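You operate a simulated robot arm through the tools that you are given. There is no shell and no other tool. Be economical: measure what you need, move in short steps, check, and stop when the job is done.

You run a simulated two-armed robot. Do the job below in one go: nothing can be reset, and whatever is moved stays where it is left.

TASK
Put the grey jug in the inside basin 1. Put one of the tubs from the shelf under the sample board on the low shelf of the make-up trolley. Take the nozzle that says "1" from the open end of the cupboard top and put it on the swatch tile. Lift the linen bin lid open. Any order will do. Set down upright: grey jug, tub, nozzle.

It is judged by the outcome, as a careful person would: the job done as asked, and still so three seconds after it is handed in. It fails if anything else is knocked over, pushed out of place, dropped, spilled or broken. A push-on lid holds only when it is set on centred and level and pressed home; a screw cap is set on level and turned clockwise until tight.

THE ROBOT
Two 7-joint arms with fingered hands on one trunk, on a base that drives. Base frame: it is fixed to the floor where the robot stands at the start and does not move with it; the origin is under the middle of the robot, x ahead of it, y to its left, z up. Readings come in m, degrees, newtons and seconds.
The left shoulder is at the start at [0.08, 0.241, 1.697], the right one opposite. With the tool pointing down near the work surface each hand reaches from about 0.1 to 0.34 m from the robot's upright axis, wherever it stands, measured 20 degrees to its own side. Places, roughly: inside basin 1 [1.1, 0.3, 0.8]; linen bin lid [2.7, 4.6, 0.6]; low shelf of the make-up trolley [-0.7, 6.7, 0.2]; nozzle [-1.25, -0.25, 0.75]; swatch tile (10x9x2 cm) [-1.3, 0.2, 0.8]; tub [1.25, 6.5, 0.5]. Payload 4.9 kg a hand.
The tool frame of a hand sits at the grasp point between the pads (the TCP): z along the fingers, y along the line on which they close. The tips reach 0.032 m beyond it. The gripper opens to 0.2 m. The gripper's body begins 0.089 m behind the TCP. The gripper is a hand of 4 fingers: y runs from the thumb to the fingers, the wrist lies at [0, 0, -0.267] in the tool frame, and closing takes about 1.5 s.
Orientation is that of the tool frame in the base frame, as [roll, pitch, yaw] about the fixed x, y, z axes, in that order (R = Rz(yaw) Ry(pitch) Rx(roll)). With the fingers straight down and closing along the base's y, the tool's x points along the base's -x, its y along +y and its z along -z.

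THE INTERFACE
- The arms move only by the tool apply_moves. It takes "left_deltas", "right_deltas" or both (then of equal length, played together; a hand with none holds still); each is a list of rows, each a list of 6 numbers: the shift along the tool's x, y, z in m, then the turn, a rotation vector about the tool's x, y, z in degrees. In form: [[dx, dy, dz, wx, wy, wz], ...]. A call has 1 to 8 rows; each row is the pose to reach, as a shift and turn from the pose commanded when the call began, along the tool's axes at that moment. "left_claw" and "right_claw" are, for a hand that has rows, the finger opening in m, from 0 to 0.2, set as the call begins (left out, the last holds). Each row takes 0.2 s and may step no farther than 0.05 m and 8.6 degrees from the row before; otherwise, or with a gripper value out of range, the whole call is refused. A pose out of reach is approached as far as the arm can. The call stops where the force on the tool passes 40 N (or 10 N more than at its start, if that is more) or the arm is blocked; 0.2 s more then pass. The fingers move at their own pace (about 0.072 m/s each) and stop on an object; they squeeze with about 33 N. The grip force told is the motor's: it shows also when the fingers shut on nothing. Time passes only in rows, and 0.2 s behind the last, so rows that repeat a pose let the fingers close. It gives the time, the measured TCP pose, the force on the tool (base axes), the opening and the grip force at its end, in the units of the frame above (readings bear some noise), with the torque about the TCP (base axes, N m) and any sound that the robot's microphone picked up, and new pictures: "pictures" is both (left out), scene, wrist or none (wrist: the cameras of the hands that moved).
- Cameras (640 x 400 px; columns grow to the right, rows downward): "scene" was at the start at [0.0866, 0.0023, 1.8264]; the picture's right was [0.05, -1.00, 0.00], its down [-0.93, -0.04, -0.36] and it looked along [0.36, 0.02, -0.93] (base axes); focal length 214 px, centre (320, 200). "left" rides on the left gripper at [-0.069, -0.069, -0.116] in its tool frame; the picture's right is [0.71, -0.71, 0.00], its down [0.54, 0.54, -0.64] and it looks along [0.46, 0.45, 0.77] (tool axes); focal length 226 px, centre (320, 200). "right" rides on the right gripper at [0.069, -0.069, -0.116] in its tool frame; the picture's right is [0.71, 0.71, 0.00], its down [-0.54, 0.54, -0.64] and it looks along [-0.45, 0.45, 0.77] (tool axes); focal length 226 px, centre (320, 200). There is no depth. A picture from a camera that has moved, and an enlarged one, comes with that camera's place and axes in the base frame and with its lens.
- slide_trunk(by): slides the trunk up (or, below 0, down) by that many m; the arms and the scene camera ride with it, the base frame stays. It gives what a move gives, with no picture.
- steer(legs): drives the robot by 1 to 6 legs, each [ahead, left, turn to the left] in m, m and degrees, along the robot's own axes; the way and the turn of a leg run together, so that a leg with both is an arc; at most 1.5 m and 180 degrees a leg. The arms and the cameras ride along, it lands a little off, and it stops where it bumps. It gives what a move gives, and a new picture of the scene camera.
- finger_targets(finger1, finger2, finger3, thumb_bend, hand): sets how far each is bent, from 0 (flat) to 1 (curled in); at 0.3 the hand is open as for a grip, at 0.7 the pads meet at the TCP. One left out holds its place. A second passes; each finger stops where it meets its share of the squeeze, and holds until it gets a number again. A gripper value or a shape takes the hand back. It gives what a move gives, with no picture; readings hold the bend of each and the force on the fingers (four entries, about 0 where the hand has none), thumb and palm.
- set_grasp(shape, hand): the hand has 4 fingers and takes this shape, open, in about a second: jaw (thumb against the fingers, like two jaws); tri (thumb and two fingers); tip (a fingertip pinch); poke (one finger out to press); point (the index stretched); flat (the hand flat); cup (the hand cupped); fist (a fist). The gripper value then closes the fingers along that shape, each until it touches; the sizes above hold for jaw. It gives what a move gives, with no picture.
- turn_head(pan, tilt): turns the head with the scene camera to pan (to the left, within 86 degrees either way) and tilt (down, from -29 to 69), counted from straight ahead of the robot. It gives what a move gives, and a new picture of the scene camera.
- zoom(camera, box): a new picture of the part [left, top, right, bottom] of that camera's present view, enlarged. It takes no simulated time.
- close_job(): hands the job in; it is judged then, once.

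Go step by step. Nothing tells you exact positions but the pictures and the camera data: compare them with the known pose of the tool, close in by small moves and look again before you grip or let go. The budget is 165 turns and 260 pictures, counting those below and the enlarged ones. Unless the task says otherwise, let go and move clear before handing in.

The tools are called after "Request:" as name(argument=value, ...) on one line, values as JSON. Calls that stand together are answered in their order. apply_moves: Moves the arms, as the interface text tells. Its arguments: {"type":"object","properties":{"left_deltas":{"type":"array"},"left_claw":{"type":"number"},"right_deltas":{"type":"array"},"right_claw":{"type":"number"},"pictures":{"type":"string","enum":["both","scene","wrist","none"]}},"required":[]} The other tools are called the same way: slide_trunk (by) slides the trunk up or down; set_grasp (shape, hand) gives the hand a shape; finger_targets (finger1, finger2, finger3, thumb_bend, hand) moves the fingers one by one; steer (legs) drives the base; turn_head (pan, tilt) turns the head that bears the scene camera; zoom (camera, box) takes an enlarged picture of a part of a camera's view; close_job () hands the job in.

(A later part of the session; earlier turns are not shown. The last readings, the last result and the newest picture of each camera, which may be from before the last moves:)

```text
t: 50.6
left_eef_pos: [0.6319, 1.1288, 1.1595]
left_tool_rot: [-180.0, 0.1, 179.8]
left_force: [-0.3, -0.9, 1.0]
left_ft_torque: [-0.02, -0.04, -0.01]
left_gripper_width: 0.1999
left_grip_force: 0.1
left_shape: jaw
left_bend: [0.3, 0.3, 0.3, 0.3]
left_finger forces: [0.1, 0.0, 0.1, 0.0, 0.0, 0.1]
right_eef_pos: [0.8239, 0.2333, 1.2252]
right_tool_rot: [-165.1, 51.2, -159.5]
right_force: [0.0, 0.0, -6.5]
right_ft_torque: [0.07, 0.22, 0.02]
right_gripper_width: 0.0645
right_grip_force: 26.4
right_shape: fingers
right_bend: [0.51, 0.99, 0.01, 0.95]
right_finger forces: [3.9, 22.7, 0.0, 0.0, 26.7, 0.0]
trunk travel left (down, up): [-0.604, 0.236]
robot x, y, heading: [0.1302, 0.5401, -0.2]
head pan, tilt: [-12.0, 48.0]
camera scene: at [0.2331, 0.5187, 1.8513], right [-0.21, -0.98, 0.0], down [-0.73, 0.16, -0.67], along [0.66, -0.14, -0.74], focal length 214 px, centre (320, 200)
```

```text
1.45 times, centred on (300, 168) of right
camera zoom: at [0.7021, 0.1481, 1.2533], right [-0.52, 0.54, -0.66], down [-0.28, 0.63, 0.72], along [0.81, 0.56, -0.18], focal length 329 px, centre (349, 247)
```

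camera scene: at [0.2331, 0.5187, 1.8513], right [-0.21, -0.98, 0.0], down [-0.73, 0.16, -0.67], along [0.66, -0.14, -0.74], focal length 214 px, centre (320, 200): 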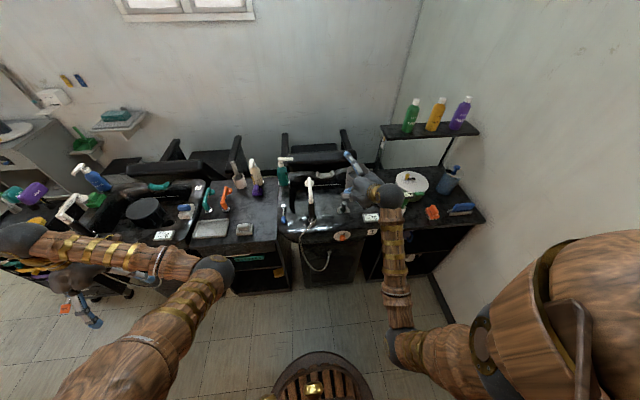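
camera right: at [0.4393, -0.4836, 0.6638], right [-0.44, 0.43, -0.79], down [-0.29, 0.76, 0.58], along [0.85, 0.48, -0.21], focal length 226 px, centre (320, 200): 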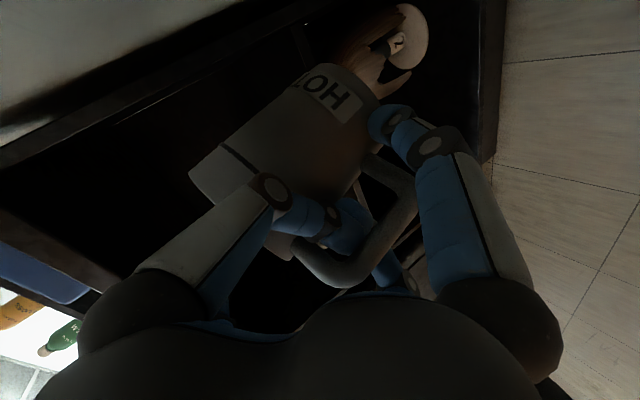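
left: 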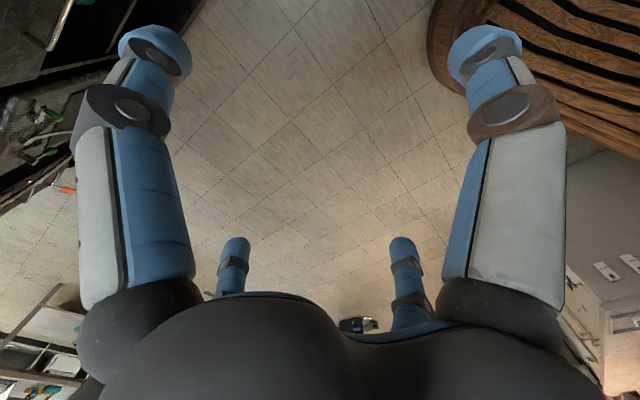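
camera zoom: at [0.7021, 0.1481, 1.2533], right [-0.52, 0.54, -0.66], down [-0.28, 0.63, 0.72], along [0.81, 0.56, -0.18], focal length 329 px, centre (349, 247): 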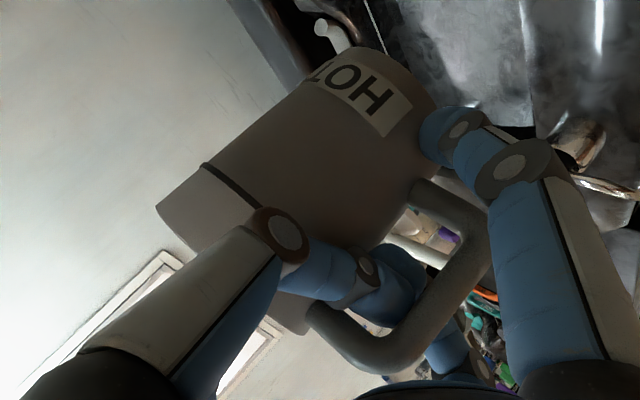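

Now extend the arm 0.27 m forward over the basin at this height.

Request:
apply_moves(right_deltas=[[-0.023, -0.002, 0.031, 0, 0, 0], [-0.047, -0.004, 0.062, 0, 0, 0], [-0.07, -0.006, 0.093, 0, 0, 0], [-0.093, -0.0075, 0.125, 0, 0, 0], [-0.117, -0.009, 0.156, 0, 0, 0], [-0.14, -0.011, 0.187, 0, 0, 0], [-0.163, -0.013, 0.218, 0, 0, 0]], pictures="both")

Request:
zoom(camera="scene", box=[260, 110, 440, 250])

```text
t: 52.2
left_eef_pos: [0.6361, 1.1279, 1.1557]
left_tool_rot: [-179.9, -0.2, 179.9]
left_force: [0.0, 0.6, 0.0]
left_ft_torque: [-0.02, 0.02, 0.0]
left_gripper_width: 0.2
left_grip_force: 0.1
left_shape: jaw
left_bend: [0.3, 0.3, 0.3, 0.3]
left_finger forces: [0.0, 0.0, 0.0, 0.0, 0.1, 0.0]
right_eef_pos: [1.1001, 0.2611, 1.2171]
right_tool_rot: [-165.2, 51.0, -159.7]
right_force: [0.7, -0.5, -6.8]
right_ft_torque: [0.06, 0.18, -0.01]
right_gripper_width: 0.0651
right_grip_force: 26.1
right_shape: fingers
right_bend: [0.51, 0.99, 0.01, 0.95]
right_finger forces: [3.8, 22.1, 0.2, 0.1, 26.2, 0.1]
trunk travel left (down, up): [-0.604, 0.236]
robot x, y, heading: [0.1283, 0.536, -0.3]
head pan, tilt: [-12.0, 48.0]
camera scene: at [0.24, 0.5192, 1.8507], right [-0.21, -0.98, 0.0], down [-0.73, 0.16, -0.67], along [0.65, -0.14, -0.74], focal length 214 px, centre (320, 200)
camera right: at [0.9779, 0.1772, 1.2468], right [-0.52, 0.54, -0.66], down [-0.27, 0.63, 0.73], along [0.81, 0.56, -0.19], focal length 226 px, centre (320, 200)
```

scene: 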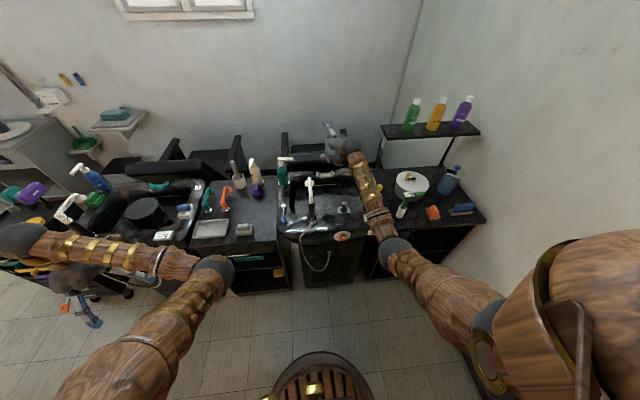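
right: 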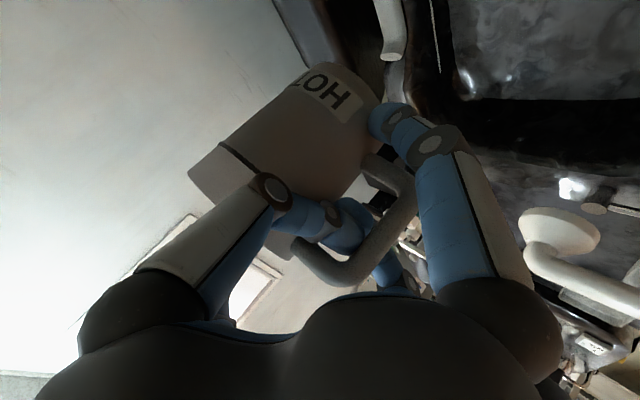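

```text
2.86 times, centred on (350, 180) of scene
camera zoom: at [0.24, 0.5192, 1.8507], right [-0.21, -0.98, 0.0], down [-0.73, 0.16, -0.67], along [0.65, -0.14, -0.74], focal length 613 px, centre (234, 257)
```

zoom: 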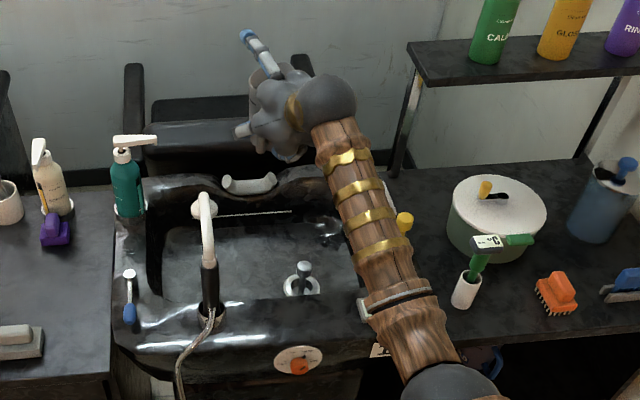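

Basin inner floor spans x≈1.0–1.27; I'll set the jug near x≈1.19, y≈0.255. Small shift, then lower the trunk 0.22 m.

Request:
apply_moves(right_deltas=[[-0.0165, 0.005, 0.02, 0, 0, 0]], pictures="none")

Request:
slide_trunk(by=-0.22)

Request:
zoom(camera="right", box=[0, 0, 640, 400])

Request:
zoom(camera="scene", box=[260, 80, 440, 220])

```text
t: 52.6
left_eef_pos: [0.6344, 1.1284, 1.1568]
left_tool_rot: [-180.0, -0.1, 179.9]
left_force: [-0.2, 0.1, -0.1]
left_ft_torque: [-0.02, 0.04, 0.0]
left_gripper_width: 0.1998
left_grip_force: 0.2
left_shape: jaw
left_bend: [0.3, 0.3, 0.3, 0.3]
left_finger forces: [0.1, 0.1, 0.0, 0.0, 0.1, 0.0]
right_eef_pos: [1.1236, 0.2704, 1.2185]
right_tool_rot: [-165.2, 51.1, -159.6]
right_force: [0.0, 0.2, -6.5]
right_ft_torque: [0.03, 0.24, -0.03]
right_gripper_width: 0.0654
right_grip_force: 26.2
right_shape: fingers
right_bend: [0.51, 0.99, 0.01, 0.95]
right_finger forces: [3.7, 22.4, 0.0, 0.0, 26.1, 0.1]
trunk travel left (down, up): [-0.604, 0.236]
robot x, y, heading: [0.1301, 0.5358, -0.3]
head pan, tilt: [-12.0, 48.0]
```

```text
t: 54.9
left_eef_pos: [0.6338, 1.1277, 0.9378]
left_tool_rot: [-180.0, -0.1, 180.0]
left_force: [-1.0, 0.2, -0.5]
left_ft_torque: [-0.02, 0.0, -0.02]
left_gripper_width: 0.1999
left_grip_force: 0.1
left_shape: jaw
left_bend: [0.3, 0.3, 0.3, 0.3]
left_finger forces: [0.0, 0.1, 0.0, 0.1, 0.0, 0.0]
right_eef_pos: [1.124, 0.2703, 0.9987]
right_tool_rot: [-165.2, 51.0, -159.5]
right_force: [-0.3, 0.2, -5.9]
right_ft_torque: [0.03, 0.23, 0.02]
right_gripper_width: 0.0653
right_grip_force: 26.4
right_shape: fingers
right_bend: [0.51, 0.99, 0.01, 0.95]
right_finger forces: [3.5, 22.7, 0.0, 0.0, 26.2, 0.0]
trunk travel left (down, up): [-0.384, 0.456]
robot x, y, heading: [0.1266, 0.5403, -0.2]
head pan, tilt: [-12.0, 48.0]
```

```text
1.00 times, centred on (320, 200) of right
camera zoom: at [1.0002, 0.186, 1.0277], right [-0.52, 0.54, -0.66], down [-0.27, 0.63, 0.73], along [0.81, 0.56, -0.18], focal length 226 px, centre (320, 200)
```

zoom: 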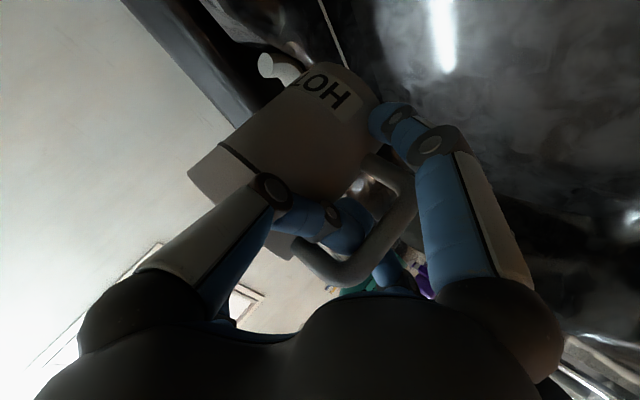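

```text
2.86 times, centred on (350, 150) of scene
camera zoom: at [0.237, 0.5189, 1.631], right [-0.21, -0.98, 0.0], down [-0.73, 0.16, -0.67], along [0.65, -0.14, -0.74], focal length 613 px, centre (234, 343)
```

zoom: 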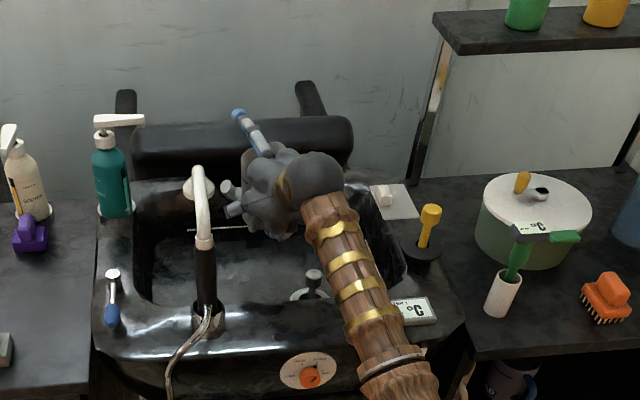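

Jug is over the basin, bottom at about z≈0.90. I'll lower in small steps watching the force.

Request:
apply_moves(right_deltas=[[0.0233, 0.0048, 0.018, 0, 0, 0], [0.0466, 0.0097, 0.036, 0, 0, 0], [0.0544, 0.0113, 0.042, 0, 0, 0]], pictures="wrist")

Request:
zoom(camera="scene", box=[300, 100, 400, 180])

```text
t: 55.7
left_eef_pos: [0.635, 1.1275, 0.9383]
left_tool_rot: [-180.0, -0.1, 179.9]
left_force: [0.2, -0.1, -0.2]
left_ft_torque: [-0.03, 0.01, 0.03]
left_gripper_width: 0.1999
left_grip_force: 0.1
left_shape: jaw
left_bend: [0.3, 0.3, 0.3, 0.3]
left_finger forces: [0.1, 0.0, 0.1, 0.0, 0.0, 0.0]
right_eef_pos: [1.1219, 0.2701, 0.9301]
right_tool_rot: [-165.3, 51.1, -159.6]
right_force: [-0.7, 0.5, -5.3]
right_ft_torque: [0.06, 0.21, -0.01]
right_gripper_width: 0.0652
right_grip_force: 25.9
right_shape: fingers
right_bend: [0.51, 0.99, 0.01, 0.95]
right_finger forces: [3.5, 22.5, 0.1, 0.0, 26.1, 0.1]
trunk travel left (down, up): [-0.384, 0.456]
robot x, y, heading: [0.1295, 0.5366, -0.1]
head pan, tilt: [-12.0, 48.0]
camera right: at [1.0005, 0.1857, 0.9579], right [-0.52, 0.54, -0.66], down [-0.27, 0.63, 0.73], along [0.81, 0.56, -0.18], focal length 226 px, centre (320, 200)
```

right: 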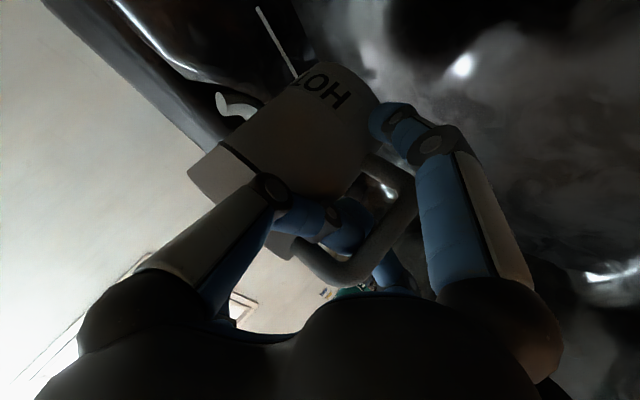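

```text
5.00 times, centred on (350, 140) of scene
camera zoom: at [0.2369, 0.519, 1.631], right [-0.21, -0.98, 0.0], down [-0.73, 0.16, -0.67], along [0.65, -0.14, -0.74], focal length 1072 px, centre (170, 500)
```

zoom: 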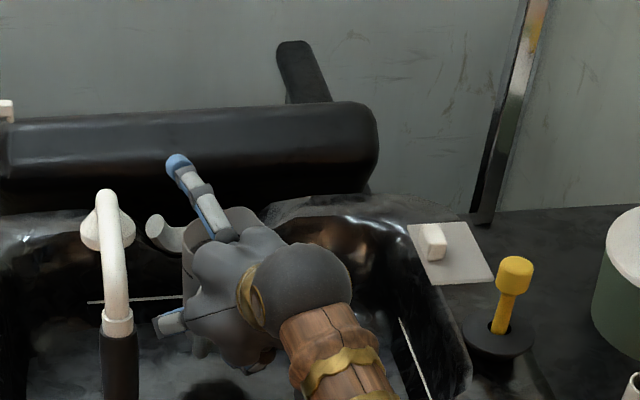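

Still free. Continue down in small steps until contact.

Request:
apply_moves(right_deltas=[[0.0078, 0.0016, 0.006, 0, 0, 0], [0.0155, 0.0032, 0.012, 0, 0, 0], [0.0233, 0.0048, 0.018, 0, 0, 0]], pictures="none")

Request:
apply_moves(right_deltas=[[0.0039, 0.0008, 0.003, 0, 0, 0], [0.0078, 0.0016, 0.006, 0, 0, 0], [0.0117, 0.0024, 0.009, 0, 0, 0]], pictures="wrist")

Request:
zoom(camera="scene", box=[300, 100, 400, 180])

```text
t: 56.5
left_eef_pos: [0.6342, 1.1286, 0.936]
left_tool_rot: [-180.0, -0.1, 179.9]
left_force: [0.2, -0.4, -0.9]
left_ft_torque: [0.0, 0.01, 0.0]
left_gripper_width: 0.2002
left_grip_force: 0.2
left_shape: jaw
left_bend: [0.3, 0.3, 0.3, 0.3]
left_finger forces: [0.1, 0.0, 0.0, 0.1, 0.0, 0.0]
right_eef_pos: [1.1219, 0.2701, 0.8998]
right_tool_rot: [-165.2, 51.1, -159.7]
right_force: [0.0, -0.1, -5.5]
right_ft_torque: [0.09, 0.23, -0.02]
right_gripper_width: 0.0655
right_grip_force: 26.7
right_shape: fingers
right_bend: [0.51, 0.99, 0.01, 0.95]
right_finger forces: [3.5, 22.5, 0.0, 0.0, 25.9, 0.0]
trunk travel left (down, up): [-0.384, 0.456]
robot x, y, heading: [0.1282, 0.5331, -0.6]
head pan, tilt: [-12.0, 48.0]
```

```text
t: 57.3
left_eef_pos: [0.6346, 1.1278, 0.9381]
left_tool_rot: [-179.9, -0.1, 179.9]
left_force: [-0.3, -0.7, 0.3]
left_ft_torque: [0.02, 0.01, 0.0]
left_gripper_width: 0.1997
left_grip_force: 0.1
left_shape: jaw
left_bend: [0.3, 0.3, 0.3, 0.3]
left_finger forces: [0.0, 0.0, 0.0, 0.0, 0.1, 0.0]
right_eef_pos: [1.1218, 0.2704, 0.8836]
right_tool_rot: [-165.1, 51.1, -159.5]
right_force: [0.4, 0.2, -4.8]
right_ft_torque: [0.05, 0.2, -0.02]
right_gripper_width: 0.0655
right_grip_force: 25.8
right_shape: fingers
right_bend: [0.51, 0.99, 0.01, 0.95]
right_finger forces: [3.5, 22.6, 0.0, 0.1, 26.0, 0.0]
trunk travel left (down, up): [-0.384, 0.456]
robot x, y, heading: [0.1278, 0.5364, -0.5]
head pan, tilt: [-12.0, 48.0]
camera right: at [1.0, 0.1858, 0.9132], right [-0.52, 0.54, -0.66], down [-0.27, 0.63, 0.73], along [0.81, 0.56, -0.18], focal length 226 px, centre (320, 200)
```

right: 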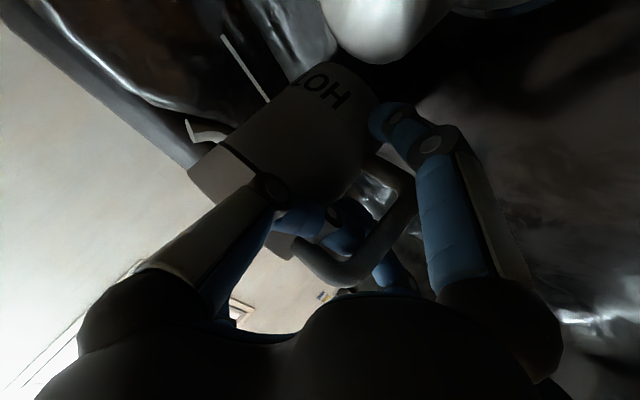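

```text
5.00 times, centred on (350, 140) of scene
camera zoom: at [0.2371, 0.5189, 1.6309], right [-0.21, -0.98, 0.0], down [-0.73, 0.16, -0.67], along [0.65, -0.14, -0.74], focal length 1072 px, centre (170, 500)
```

zoom: 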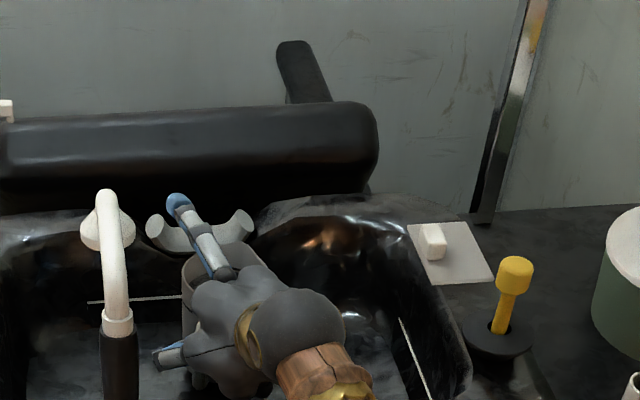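

Not yet touching. Continue in ~5 mm steps, watching force.

Request:
apply_moves(right_deltas=[[0.0039, 0.0008, 0.003, 0, 0, 0], [0.0078, 0.0016, 0.006, 0, 0, 0], [0.0117, 0.0024, 0.009, 0, 0, 0]], pictures="none")

Request:
apply_moves(right_deltas=[[0.0039, 0.0008, 0.003, 0, 0, 0], [0.0078, 0.0016, 0.006, 0, 0, 0]], pictures="wrist")

Request:
zoom(camera="scene", box=[310, 110, 380, 165])

```text
t: 58.1
left_eef_pos: [0.6335, 1.1282, 0.9374]
left_tool_rot: [-180.0, -0.1, 179.8]
left_force: [-0.2, -0.4, -0.6]
left_ft_torque: [0.01, 0.0, -0.03]
left_gripper_width: 0.1999
left_grip_force: 0.1
left_shape: jaw
left_bend: [0.3, 0.3, 0.3, 0.3]
left_finger forces: [0.0, 0.0, 0.0, 0.0, 0.0, 0.0]
right_eef_pos: [1.1234, 0.2706, 0.8691]
right_tool_rot: [-165.0, 51.1, -159.6]
right_force: [-0.3, 0.2, -5.0]
right_ft_torque: [0.05, 0.21, -0.02]
right_gripper_width: 0.0657
right_grip_force: 26.6
right_shape: fingers
right_bend: [0.51, 0.99, 0.01, 0.95]
right_finger forces: [3.5, 22.6, 0.1, 0.1, 26.1, 0.0]
trunk travel left (down, up): [-0.384, 0.456]
robot x, y, heading: [0.1313, 0.5362, -0.4]
head pan, tilt: [-12.0, 48.0]
```

```text
t: 58.7
left_eef_pos: [0.6327, 1.1286, 0.9387]
left_tool_rot: [-179.9, 0.0, 179.8]
left_force: [0.0, -0.3, 0.5]
left_ft_torque: [0.0, 0.01, 0.02]
left_gripper_width: 0.1999
left_grip_force: 0.1
left_shape: jaw
left_bend: [0.3, 0.3, 0.3, 0.3]
left_finger forces: [0.0, 0.0, 0.1, 0.0, 0.0, 0.0]
right_eef_pos: [1.1207, 0.271, 0.8626]
right_tool_rot: [-165.1, 51.3, -159.4]
right_force: [-5.0, 3.3, 7.7]
right_ft_torque: [0.21, 0.52, -0.03]
right_gripper_width: 0.0653
right_grip_force: 27.3
right_shape: fingers
right_bend: [0.52, 1.0, 0.01, 0.96]
right_finger forces: [4.5, 25.0, 0.0, 0.0, 25.3, 0.0]
trunk travel left (down, up): [-0.384, 0.456]
robot x, y, heading: [0.1284, 0.5365, -0.4]
head pan, tilt: [-12.0, 48.0]
camera right: at [0.9985, 0.187, 0.8915], right [-0.52, 0.53, -0.67], down [-0.28, 0.63, 0.72], along [0.81, 0.56, -0.18], focal length 226 px, centre (320, 200)
```

right: 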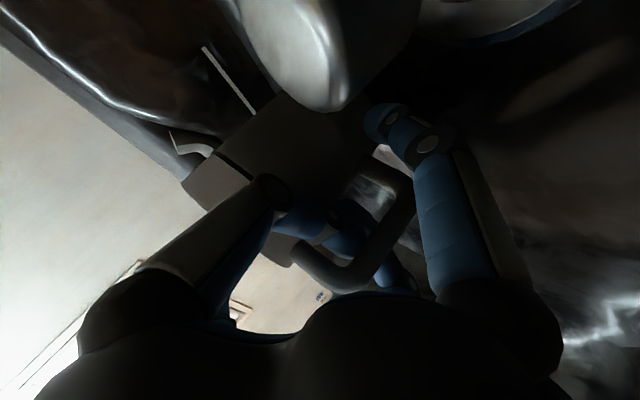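

```text
7.27 times, centred on (345, 138) of scene
camera zoom: at [0.2339, 0.52, 1.6314], right [-0.21, -0.98, 0.0], down [-0.73, 0.16, -0.67], along [0.65, -0.14, -0.74], focal length 1560 px, centre (138, 654)
```

zoom: 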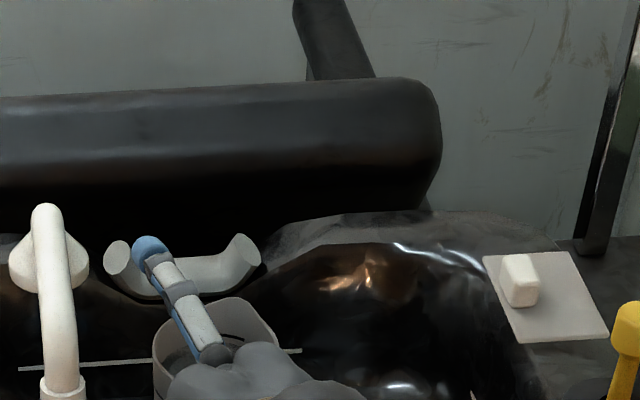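

Contact: the jug has shifted slightly in the hand and carries the load, so it stands on the basin floor. I'll loosen thumb and finger2 gradually.

Request:
finger_targets(hand="right", finger1=0.5, finger2=0.85, thumb_bend=0.82)

Request:
zoom(camera="right", box=[100, 0, 520, 320])

Request:
zoom(camera="scene", box=[310, 110, 380, 165])

```text
t: 59.7
left_eef_pos: [0.6324, 1.1287, 0.9389]
left_tool_rot: [-179.9, 0.0, 180.0]
left_force: [-0.5, -0.2, 0.6]
left_ft_torque: [0.0, -0.02, 0.01]
left_gripper_width: 0.2
left_grip_force: 0.1
left_shape: jaw
left_bend: [0.3, 0.3, 0.3, 0.3]
left_finger forces: [0.0, 0.0, 0.1, 0.0, 0.0, 0.0]
right_eef_pos: [1.1224, 0.2708, 0.8609]
right_tool_rot: [-165.1, 51.2, -159.5]
right_force: [1.4, 1.7, 5.2]
right_ft_torque: [0.07, 0.05, 0.01]
right_gripper_width: 0.0537
right_grip_force: 1.0
right_shape: fingers
right_bend: [0.52, 0.81, 0.01, 0.86]
right_finger forces: [3.3, 0.2, 0.0, 0.0, 0.1, 0.0]
trunk travel left (down, up): [-0.384, 0.456]
robot x, y, heading: [0.13, 0.5362, -0.2]
head pan, tilt: [-12.0, 48.0]
```

```text
1.25 times, centred on (310, 160) of right
camera zoom: at [0.9987, 0.1861, 0.8896], right [-0.52, 0.53, -0.66], down [-0.27, 0.63, 0.72], along [0.81, 0.56, -0.18], focal length 283 px, centre (332, 250)
```

zoom: 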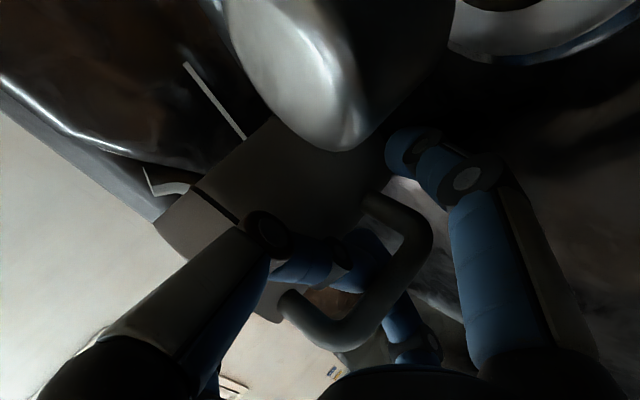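

```text
7.27 times, centred on (345, 138) of scene
camera zoom: at [0.2352, 0.5196, 1.6311], right [-0.21, -0.98, 0.0], down [-0.73, 0.16, -0.67], along [0.65, -0.14, -0.74], focal length 1560 px, centre (138, 654)
```

zoom: 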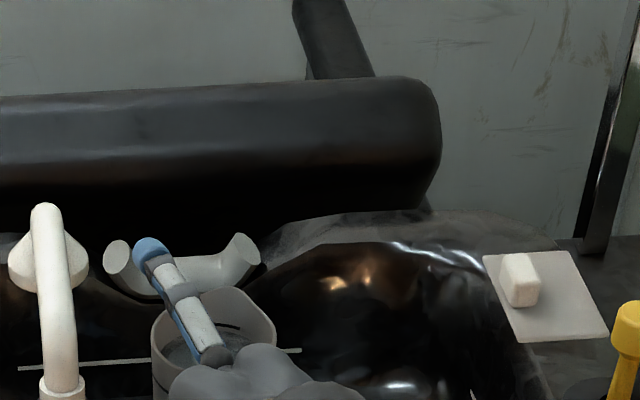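

The jug stands level with its water. I'll open thumb and finger2 wider and check before withdrawing.

Request:
finger_targets(hand="right", finger2=0.3, thumb_bend=0.3)

Request:
zoom(camera="right", box=[100, 0, 520, 320])

Request:
zoom(camera="scene", box=[310, 110, 380, 165])

```text
t: 60.7
left_eef_pos: [0.6337, 1.1273, 0.9382]
left_tool_rot: [-179.9, 0.0, 179.9]
left_force: [-0.2, 0.3, -0.4]
left_ft_torque: [0.0, 0.02, 0.01]
left_gripper_width: 0.1998
left_grip_force: 0.0
left_shape: jaw
left_bend: [0.3, 0.3, 0.3, 0.3]
left_finger forces: [0.0, 0.0, 0.1, 0.0, 0.0, 0.0]
right_eef_pos: [1.1219, 0.2705, 0.8615]
right_tool_rot: [-165.2, 51.2, -159.6]
right_force: [0.8, 0.4, 3.0]
right_ft_torque: [-0.04, 0.02, 0.0]
right_gripper_width: 0.1069
right_grip_force: 1.3
right_shape: fingers
right_bend: [0.52, 0.3, 0.01, 0.3]
right_finger forces: [3.0, 0.0, 0.0, 0.0, 0.0, 0.1]
trunk travel left (down, up): [-0.384, 0.456]
robot x, y, heading: [0.1282, 0.5346, -0.4]
head pan, tilt: [-12.0, 48.0]
```

```text
1.25 times, centred on (310, 160) of right
camera zoom: at [0.9986, 0.1859, 0.8892], right [-0.52, 0.54, -0.66], down [-0.27, 0.63, 0.72], along [0.81, 0.56, -0.18], focal length 283 px, centre (332, 250)
```

zoom: 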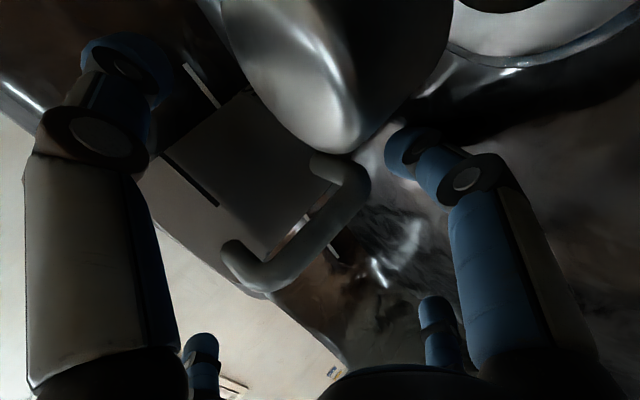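

```text
7.27 times, centred on (345, 138) of scene
camera zoom: at [0.2354, 0.5192, 1.6311], right [-0.21, -0.98, 0.0], down [-0.73, 0.16, -0.67], along [0.65, -0.14, -0.74], focal length 1560 px, centre (138, 654)
```

zoom: 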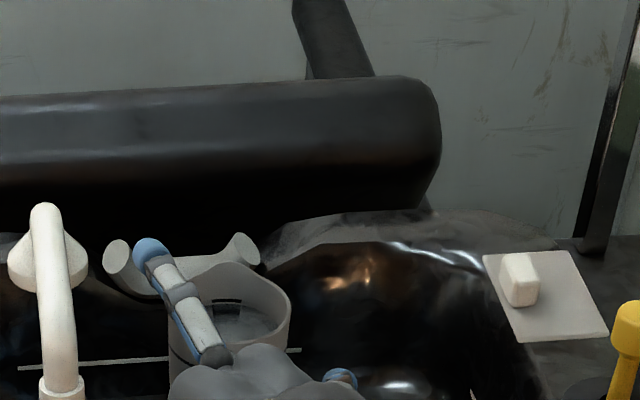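

The jug is free, upright, with water in. I'll withdraw the hand along its own axis (back and up).

Request:
apply_moves(right_deltas=[[-0.005, 0, -0.015, 0, 0, 0], [-0.008, 0, -0.035, 0, 0, 0], [-0.01, 0, -0.07, 0, 0, 0], [-0.012, 0, -0.11, 0, 0, 0]], pictures="wrist")

Request:
zoom(camera="scene", box=[290, 100, 390, 180])

```text
t: 61.7
left_eef_pos: [0.6321, 1.1286, 0.9384]
left_tool_rot: [180.0, 0.1, 179.9]
left_force: [-0.1, 0.7, 0.0]
left_ft_torque: [-0.03, 0.02, -0.01]
left_gripper_width: 0.1999
left_grip_force: 0.0
left_shape: jaw
left_bend: [0.3, 0.3, 0.3, 0.3]
left_finger forces: [0.0, 0.0, 0.1, 0.1, 0.1, 0.0]
right_eef_pos: [1.0426, 0.2718, 0.9405]
right_tool_rot: [-165.2, 51.4, -159.5]
right_force: [4.0, -0.8, 5.2]
right_ft_torque: [-0.12, 0.4, 0.13]
right_gripper_width: 0.1085
right_grip_force: 2.7
right_shape: fingers
right_bend: [0.51, 0.3, 0.01, 0.3]
right_finger forces: [5.9, 0.1, 0.0, 0.1, 0.1, 0.0]
trunk travel left (down, up): [-0.384, 0.456]
robot x, y, heading: [0.1312, 0.5361, -0.2]
head pan, tilt: [-12.0, 48.0]
camera right: at [0.9193, 0.1876, 0.9681], right [-0.52, 0.53, -0.67], down [-0.28, 0.63, 0.72], along [0.81, 0.56, -0.18], focal length 226 px, centre (320, 200)
```

right: 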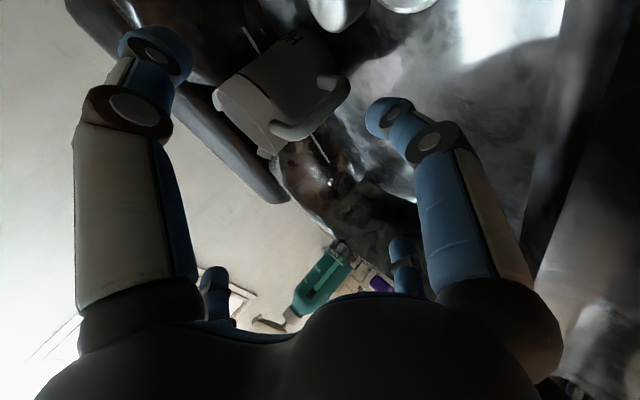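

```text
5.00 times, centred on (340, 140) of scene
camera zoom: at [0.2349, 0.5195, 1.6312], right [-0.21, -0.98, 0.0], down [-0.73, 0.16, -0.67], along [0.65, -0.14, -0.74], focal length 1072 px, centre (220, 500)
```

zoom: 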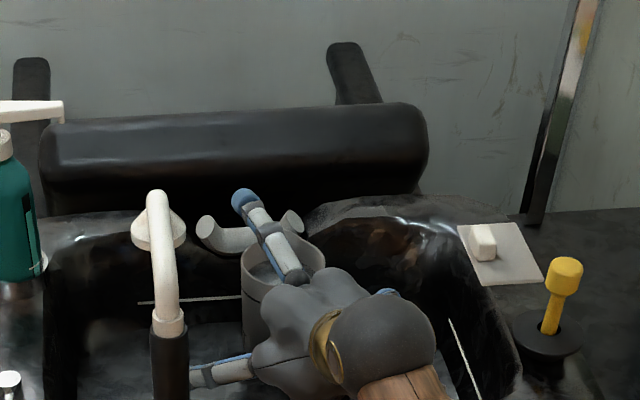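

Finger1 seems to brush the front ledge; I'll rise straight up next.

Request:
apply_moves(right_deltas=[[-0.031, -0.0064, -0.024, 0, 0, 0], [-0.062, -0.013, -0.048, 0, 0, 0], [-0.093, -0.019, -0.072, 0, 0, 0], [-0.11, -0.02, -0.11, 0, 0, 0], [-0.11, -0.02, -0.155, 0, 0, 0], [-0.11, -0.02, -0.2, 0, 0, 0]], pictures="scene")

Request:
zoom(camera="scene", box=[270, 90, 390, 180])

```text
t: 63.1
left_eef_pos: [0.633, 1.1282, 0.94]
left_tool_rot: [-179.9, 0.0, 180.0]
left_force: [1.2, 0.1, -0.1]
left_ft_torque: [-0.01, -0.04, 0.02]
left_gripper_width: 0.1999
left_grip_force: 0.1
left_shape: jaw
left_bend: [0.3, 0.3, 0.3, 0.3]
left_finger forces: [0.1, 0.1, 0.0, 0.1, 0.0, 0.0]
right_eef_pos: [0.9507, 0.2701, 1.1504]
right_tool_rot: [-165.1, 51.3, -159.5]
right_force: [-0.3, 0.2, -0.2]
right_ft_torque: [-0.03, 0.01, -0.02]
right_gripper_width: 0.1101
right_grip_force: 0.0
right_shape: fingers
right_bend: [0.5, 0.3, 0.01, 0.3]
right_finger forces: [0.0, 0.0, 0.0, 0.0, 0.0, 0.1]
trunk travel left (down, up): [-0.384, 0.456]
robot x, y, heading: [0.1272, 0.5337, -0.5]
head pan, tilt: [-12.0, 48.0]
camera scene: at [0.2347, 0.5192, 1.6311], right [-0.21, -0.98, 0.0], down [-0.73, 0.16, -0.67], along [0.65, -0.14, -0.74], focal length 214 px, centre (320, 200)
```

scene: 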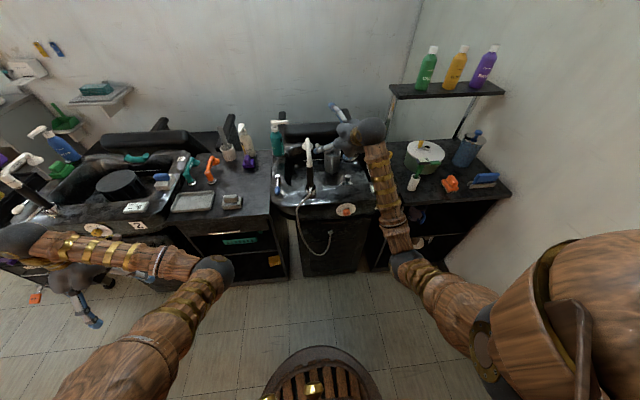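

```text
4.44 times, centred on (330, 135) of scene
camera zoom: at [0.2347, 0.5192, 1.6311], right [-0.21, -0.98, 0.0], down [-0.73, 0.16, -0.67], along [0.65, -0.14, -0.74], focal length 953 px, centre (276, 489)
```

zoom: 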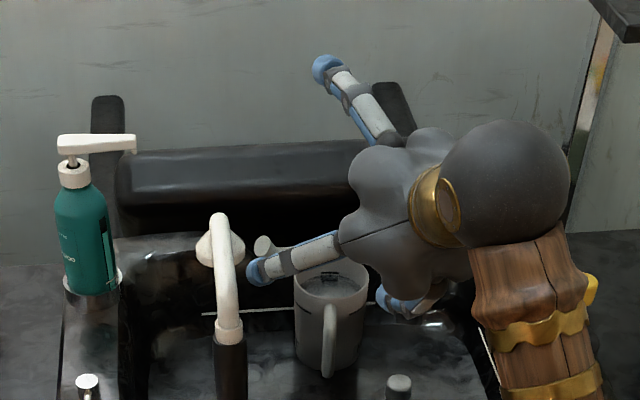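

The grey jug stands upright in basin 1. Now I back away and look behind for the cupboard with nozzles.

Request:
steer(legs=[[-0.35, 0, 0]])

Request:
set_grasp(hand="right", shape="jaw")

Request:
turn_head(pan=86, tilt=25)

Request:
turn_head(pan=-86, tilt=25)

```text
t: 65.4
left_eef_pos: [0.2768, 1.1315, 0.9386]
left_tool_rot: [-180.0, -0.1, -179.8]
left_force: [-0.1, -0.3, 0.9]
left_ft_torque: [0.01, -0.01, -0.01]
left_gripper_width: 0.2001
left_grip_force: 0.0
left_shape: jaw
left_bend: [0.3, 0.3, 0.3, 0.3]
left_finger forces: [0.0, 0.1, 0.0, 0.1, 0.1, 0.0]
right_eef_pos: [0.6012, 0.2747, 1.1488]
right_tool_rot: [-165.3, 51.0, -159.2]
right_force: [0.3, 0.6, -0.5]
right_ft_torque: [-0.01, 0.03, 0.01]
right_gripper_width: 0.1099
right_grip_force: 0.0
right_shape: fingers
right_bend: [0.5, 0.3, 0.01, 0.3]
right_finger forces: [0.1, 0.0, 0.0, 0.0, 0.0, 0.1]
trunk travel left (down, up): [-0.384, 0.456]
robot x, y, heading: [-0.2236, 0.5361, -0.1]
head pan, tilt: [-12.0, 48.0]
camera scene: at [-0.1167, 0.52, 1.631], right [-0.21, -0.98, 0.0], down [-0.73, 0.15, -0.67], along [0.65, -0.14, -0.74], focal length 214 px, centre (320, 200)
```

scene: 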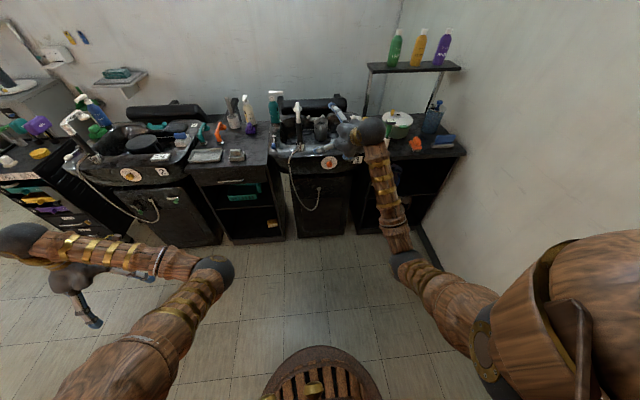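

```text
t: 66.3
left_eef_pos: [0.2761, 1.1319, 0.9375]
left_tool_rot: [-179.9, -0.2, -179.7]
left_force: [-0.2, -0.3, -0.3]
left_ft_torque: [-0.02, 0.03, -0.04]
left_gripper_width: 0.2001
left_grip_force: 0.1
left_shape: jaw
left_bend: [0.3, 0.3, 0.3, 0.3]
left_finger forces: [0.0, 0.0, 0.0, 0.0, 0.0, 0.0]
right_eef_pos: [0.601, 0.275, 1.149]
right_tool_rot: [-165.1, 51.0, -159.3]
right_force: [0.9, -0.1, 0.3]
right_ft_torque: [0.02, -0.02, -0.03]
right_gripper_width: 0.1999
right_grip_force: 0.0
right_shape: jaw
right_bend: [0.3, 0.3, 0.3, 0.3]
right_finger forces: [0.1, 0.0, 0.1, 0.0, 0.0, 0.1]
trunk travel left (down, up): [-0.384, 0.456]
robot x, y, heading: [-0.2266, 0.534, 0.4]
head pan, tilt: [-12.0, 48.0]
```

```text
t: 68.0
left_eef_pos: [0.2762, 1.1313, 0.938]
left_tool_rot: [-180.0, -0.1, -179.8]
left_force: [1.1, -0.2, 0.8]
left_ft_torque: [-0.02, 0.01, 0.03]
left_gripper_width: 0.1999
left_grip_force: 0.1
left_shape: jaw
left_bend: [0.3, 0.3, 0.3, 0.3]
left_finger forces: [0.1, 0.0, 0.0, 0.0, 0.1, 0.0]
right_eef_pos: [0.5992, 0.2751, 1.1491]
right_tool_rot: [-165.2, 51.1, -159.2]
right_force: [-0.1, -0.1, 0.2]
right_ft_torque: [0.05, -0.01, -0.02]
right_gripper_width: 0.1998
right_grip_force: 0.0
right_shape: jaw
right_bend: [0.3, 0.3, 0.3, 0.3]
right_finger forces: [0.1, 0.0, 0.0, 0.0, 0.0, 0.0]
trunk travel left (down, up): [-0.384, 0.456]
robot x, y, heading: [-0.2239, 0.5342, 0.2]
head pan, tilt: [85.9, 25.0]
camera scene: at [-0.1881, 0.6281, 1.6658], right [1.0, -0.07, 0.0], down [-0.03, -0.42, -0.91], along [0.06, 0.9, -0.42], focal length 214 px, centre (320, 200)
```

scene: 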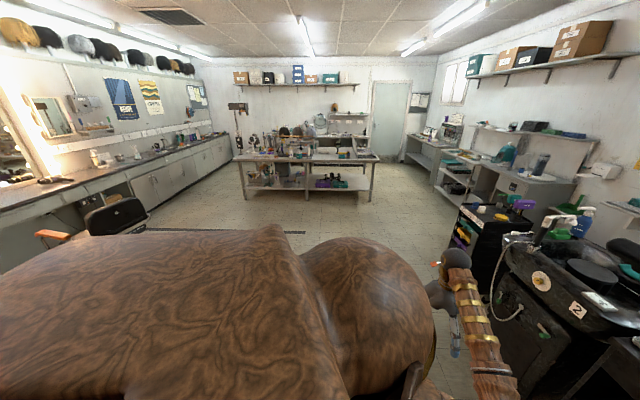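

```text
t: 70.6
left_eef_pos: [0.2766, 1.1312, 0.9373]
left_tool_rot: [180.0, -0.2, -179.8]
left_force: [0.0, 0.0, 0.6]
left_ft_torque: [0.0, 0.02, 0.03]
left_gripper_width: 0.2004
left_grip_force: 0.1
left_shape: jaw
left_bend: [0.3, 0.3, 0.3, 0.3]
left_finger forces: [0.0, 0.1, 0.0, 0.0, 0.1, 0.1]
right_eef_pos: [0.5998, 0.2743, 1.1473]
right_tool_rot: [-165.1, 51.2, -159.3]
right_force: [-0.9, 0.1, -0.1]
right_ft_torque: [-0.01, -0.04, -0.02]
right_gripper_width: 0.1998
right_grip_force: 0.1
right_shape: jaw
right_bend: [0.3, 0.3, 0.3, 0.3]
right_finger forces: [0.0, 0.0, 0.0, 0.0, 0.0, 0.0]
trunk travel left (down, up): [-0.384, 0.456]
robot x, y, heading: [-0.2233, 0.5398, 0.2]
head pan, tilt: [-85.9, 25.0]
camera scene: at [-0.1876, 0.4443, 1.6658], right [-1.0, -0.07, 0.0], down [-0.03, 0.42, -0.91], along [0.07, -0.9, -0.42], focal length 214 px, centre (320, 200)
```

scene: 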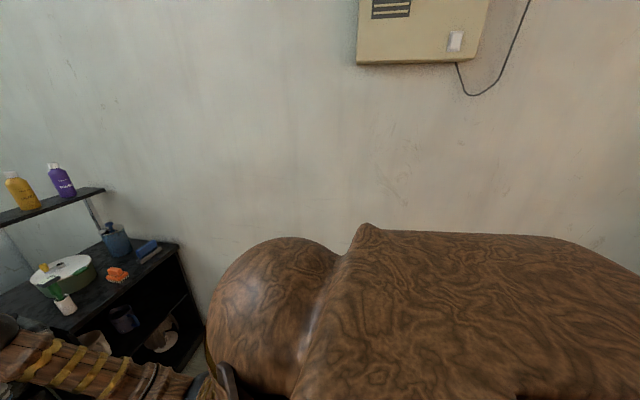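

The room opens to +y; the wall counters run behind me at x<-1. I'll fold both arms in (right hand pointing down) before turning round.

Request:
apply_moves(right_deltas=[[0.0255, 0.0068, -0.0351, -0.56, 6.6, 1.5], [0.051, 0.0135, -0.0703, -1.1, 13.2, 3.05], [0.0765, 0.02, -0.1054, -1.7, 19.8, 4.6], [0.102, 0.027, -0.1405, -2.25, 26.4, 6.1], [0.1275, 0.034, -0.1756, -2.8, 33, 7.6], [0.153, 0.0405, -0.2108, -3.4, 39.7, 9.15], [0.1785, 0.047, -0.246, -3.9, 46.3, 10.7], [0.204, 0.054, -0.281, -4.5, 52.9, 12.2]], left_deltas=[[0.006, -0.0375, 0, 0, 0, 0], [0.0125, -0.075, 0, 0, 0, 0], [0.019, -0.1125, 0, 0, 0, 0], [0.025, -0.15, 0, 0, 0, 0], [0.031, -0.1875, 0, 0, 0, 0], [0.0375, -0.225, 0, 0, 0, 0], [0.044, -0.2625, 0, 0, 0, 0], [0.05, -0.3, 0, 0, 0, 0]], pictures="none")

Request:
turn_head(pan=0, tilt=30)

Request:
steer(legs=[[0, 0, 90], [0, 0, 90]])

```text
t: 72.4
left_eef_pos: [0.2253, 0.8305, 0.938]
left_tool_rot: [179.9, 0.1, -179.8]
left_force: [-0.2, -0.1, 0.2]
left_ft_torque: [0.0, -0.03, -0.03]
left_gripper_width: 0.2
left_grip_force: 0.0
left_shape: jaw
left_bend: [0.3, 0.3, 0.3, 0.3]
left_finger forces: [0.1, 0.0, 0.0, 0.0, 0.0, 0.0]
right_eef_pos: [0.2445, 0.2709, 1.152]
right_tool_rot: [-179.8, -0.4, -179.6]
right_force: [-0.3, -0.8, 0.5]
right_ft_torque: [0.04, -0.03, 0.02]
right_gripper_width: 0.2
right_grip_force: 0.0
right_shape: jaw
right_bend: [0.3, 0.3, 0.3, 0.3]
right_finger forces: [0.0, 0.1, 0.0, 0.0, 0.1, 0.1]
trunk travel left (down, up): [-0.384, 0.456]
robot x, y, heading: [-0.2283, 0.535, 0.4]
head pan, tilt: [-85.9, 25.0]
```

```text
t: 74.0
left_eef_pos: [0.2261, 0.831, 0.937]
left_tool_rot: [180.0, 0.0, -179.8]
left_force: [-0.3, -0.1, 0.0]
left_ft_torque: [0.0, 0.01, -0.02]
left_gripper_width: 0.2
left_grip_force: 0.0
left_shape: jaw
left_bend: [0.3, 0.3, 0.3, 0.3]
left_finger forces: [0.0, 0.0, 0.0, 0.1, 0.1, 0.0]
right_eef_pos: [0.2474, 0.2731, 1.152]
right_tool_rot: [-179.8, -0.4, -179.5]
right_force: [0.0, -0.5, 0.0]
right_ft_torque: [0.02, 0.0, 0.02]
right_gripper_width: 0.2002
right_grip_force: 0.1
right_shape: jaw
right_bend: [0.3, 0.3, 0.3, 0.3]
right_finger forces: [0.1, 0.0, 0.0, 0.0, 0.1, 0.1]
trunk travel left (down, up): [-0.384, 0.456]
robot x, y, heading: [-0.222, 0.5361, 0.1]
head pan, tilt: [0.0, 30.0]
camera scene: at [-0.1042, 0.536, 1.6579], right [0.0, -1.0, 0.0], down [-0.5, 0.0, -0.87], along [0.87, 0.0, -0.5], focal length 214 px, centre (320, 200)
```

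scene: 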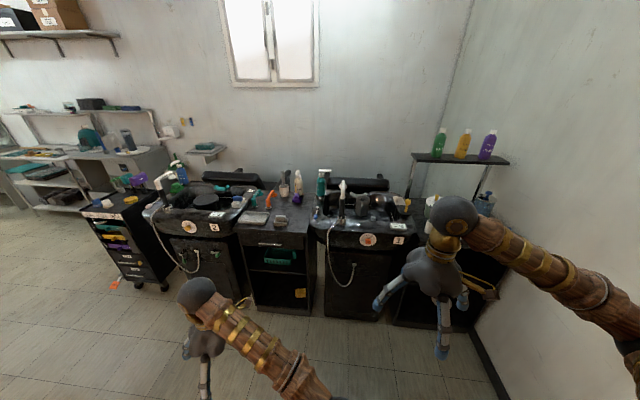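

```text
t: 82.1
left_eef_pos: [-0.6735, 0.2347, 0.9376]
left_tool_rot: [-180.0, 0.0, 1.0]
left_force: [0.4, -0.1, 0.7]
left_ft_torque: [0.01, -0.03, 0.0]
left_gripper_width: 0.1998
left_grip_force: 0.0
left_shape: jaw
left_bend: [0.3, 0.3, 0.3, 0.3]
left_finger forces: [0.0, 0.0, 0.0, 0.1, 0.0, 0.1]
right_eef_pos: [-0.7015, 0.7956, 1.1509]
right_tool_rot: [-179.8, -0.3, 1.1]
right_force: [-0.6, 0.7, 0.5]
right_ft_torque: [-0.01, 0.0, 0.0]
right_gripper_width: 0.1999
right_grip_force: 0.1
right_shape: jaw
right_bend: [0.3, 0.3, 0.3, 0.3]
right_finger forces: [0.1, 0.1, 0.1, 0.0, 0.0, 0.1]
trunk travel left (down, up): [-0.384, 0.456]
robot x, y, heading: [-0.2243, 0.5377, -179.3]
head pan, tilt: [0.0, 30.0]
camera scene: at [-0.3456, 0.5346, 1.6578], right [-0.01, 1.0, 0.0], down [0.5, 0.01, -0.87], along [-0.87, -0.01, -0.5], focal length 214 px, centre (320, 200)
```

scene: 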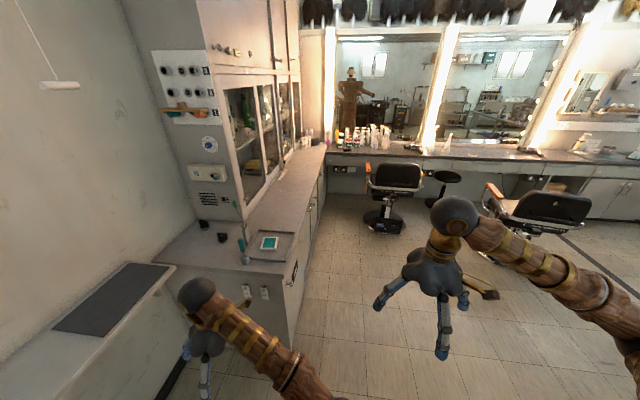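

I see the cupboard end: two dark pieces (nozzles) near the left, and a tile with a teal square. Zooming in.

Request:
zoom(camera="scene", box=[170, 200, 310, 290])

Request:
zoom(camera="scene", box=[150, 50, 250, 130])

```text
4.44 times, centred on (240, 245) of scene
camera zoom: at [-0.3456, 0.5346, 1.6578], right [-0.01, 1.0, 0.0], down [0.5, 0.01, -0.87], along [-0.87, -0.01, -0.5], focal length 953 px, centre (676, 0)
```

zoom: 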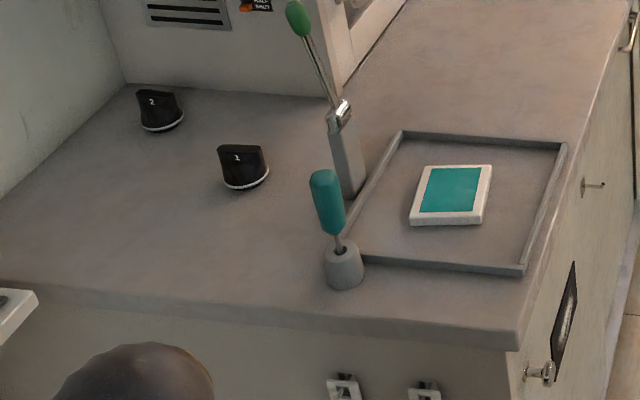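

```text
5.00 times, centred on (200, 90) of scene
camera zoom: at [-0.3456, 0.5346, 1.6578], right [-0.01, 1.0, 0.0], down [0.5, 0.01, -0.87], along [-0.87, -0.01, -0.5], focal length 1072 px, centre (920, 750)
```

zoom: 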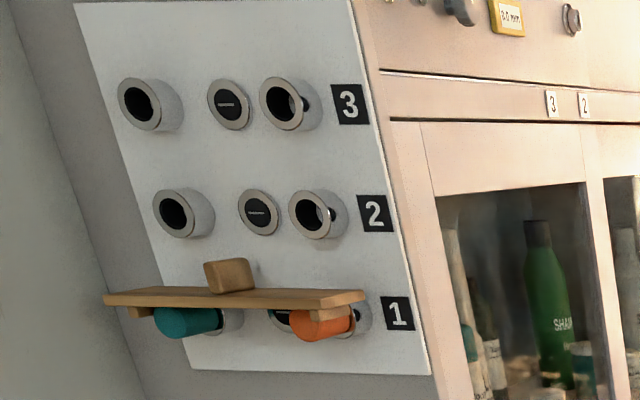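

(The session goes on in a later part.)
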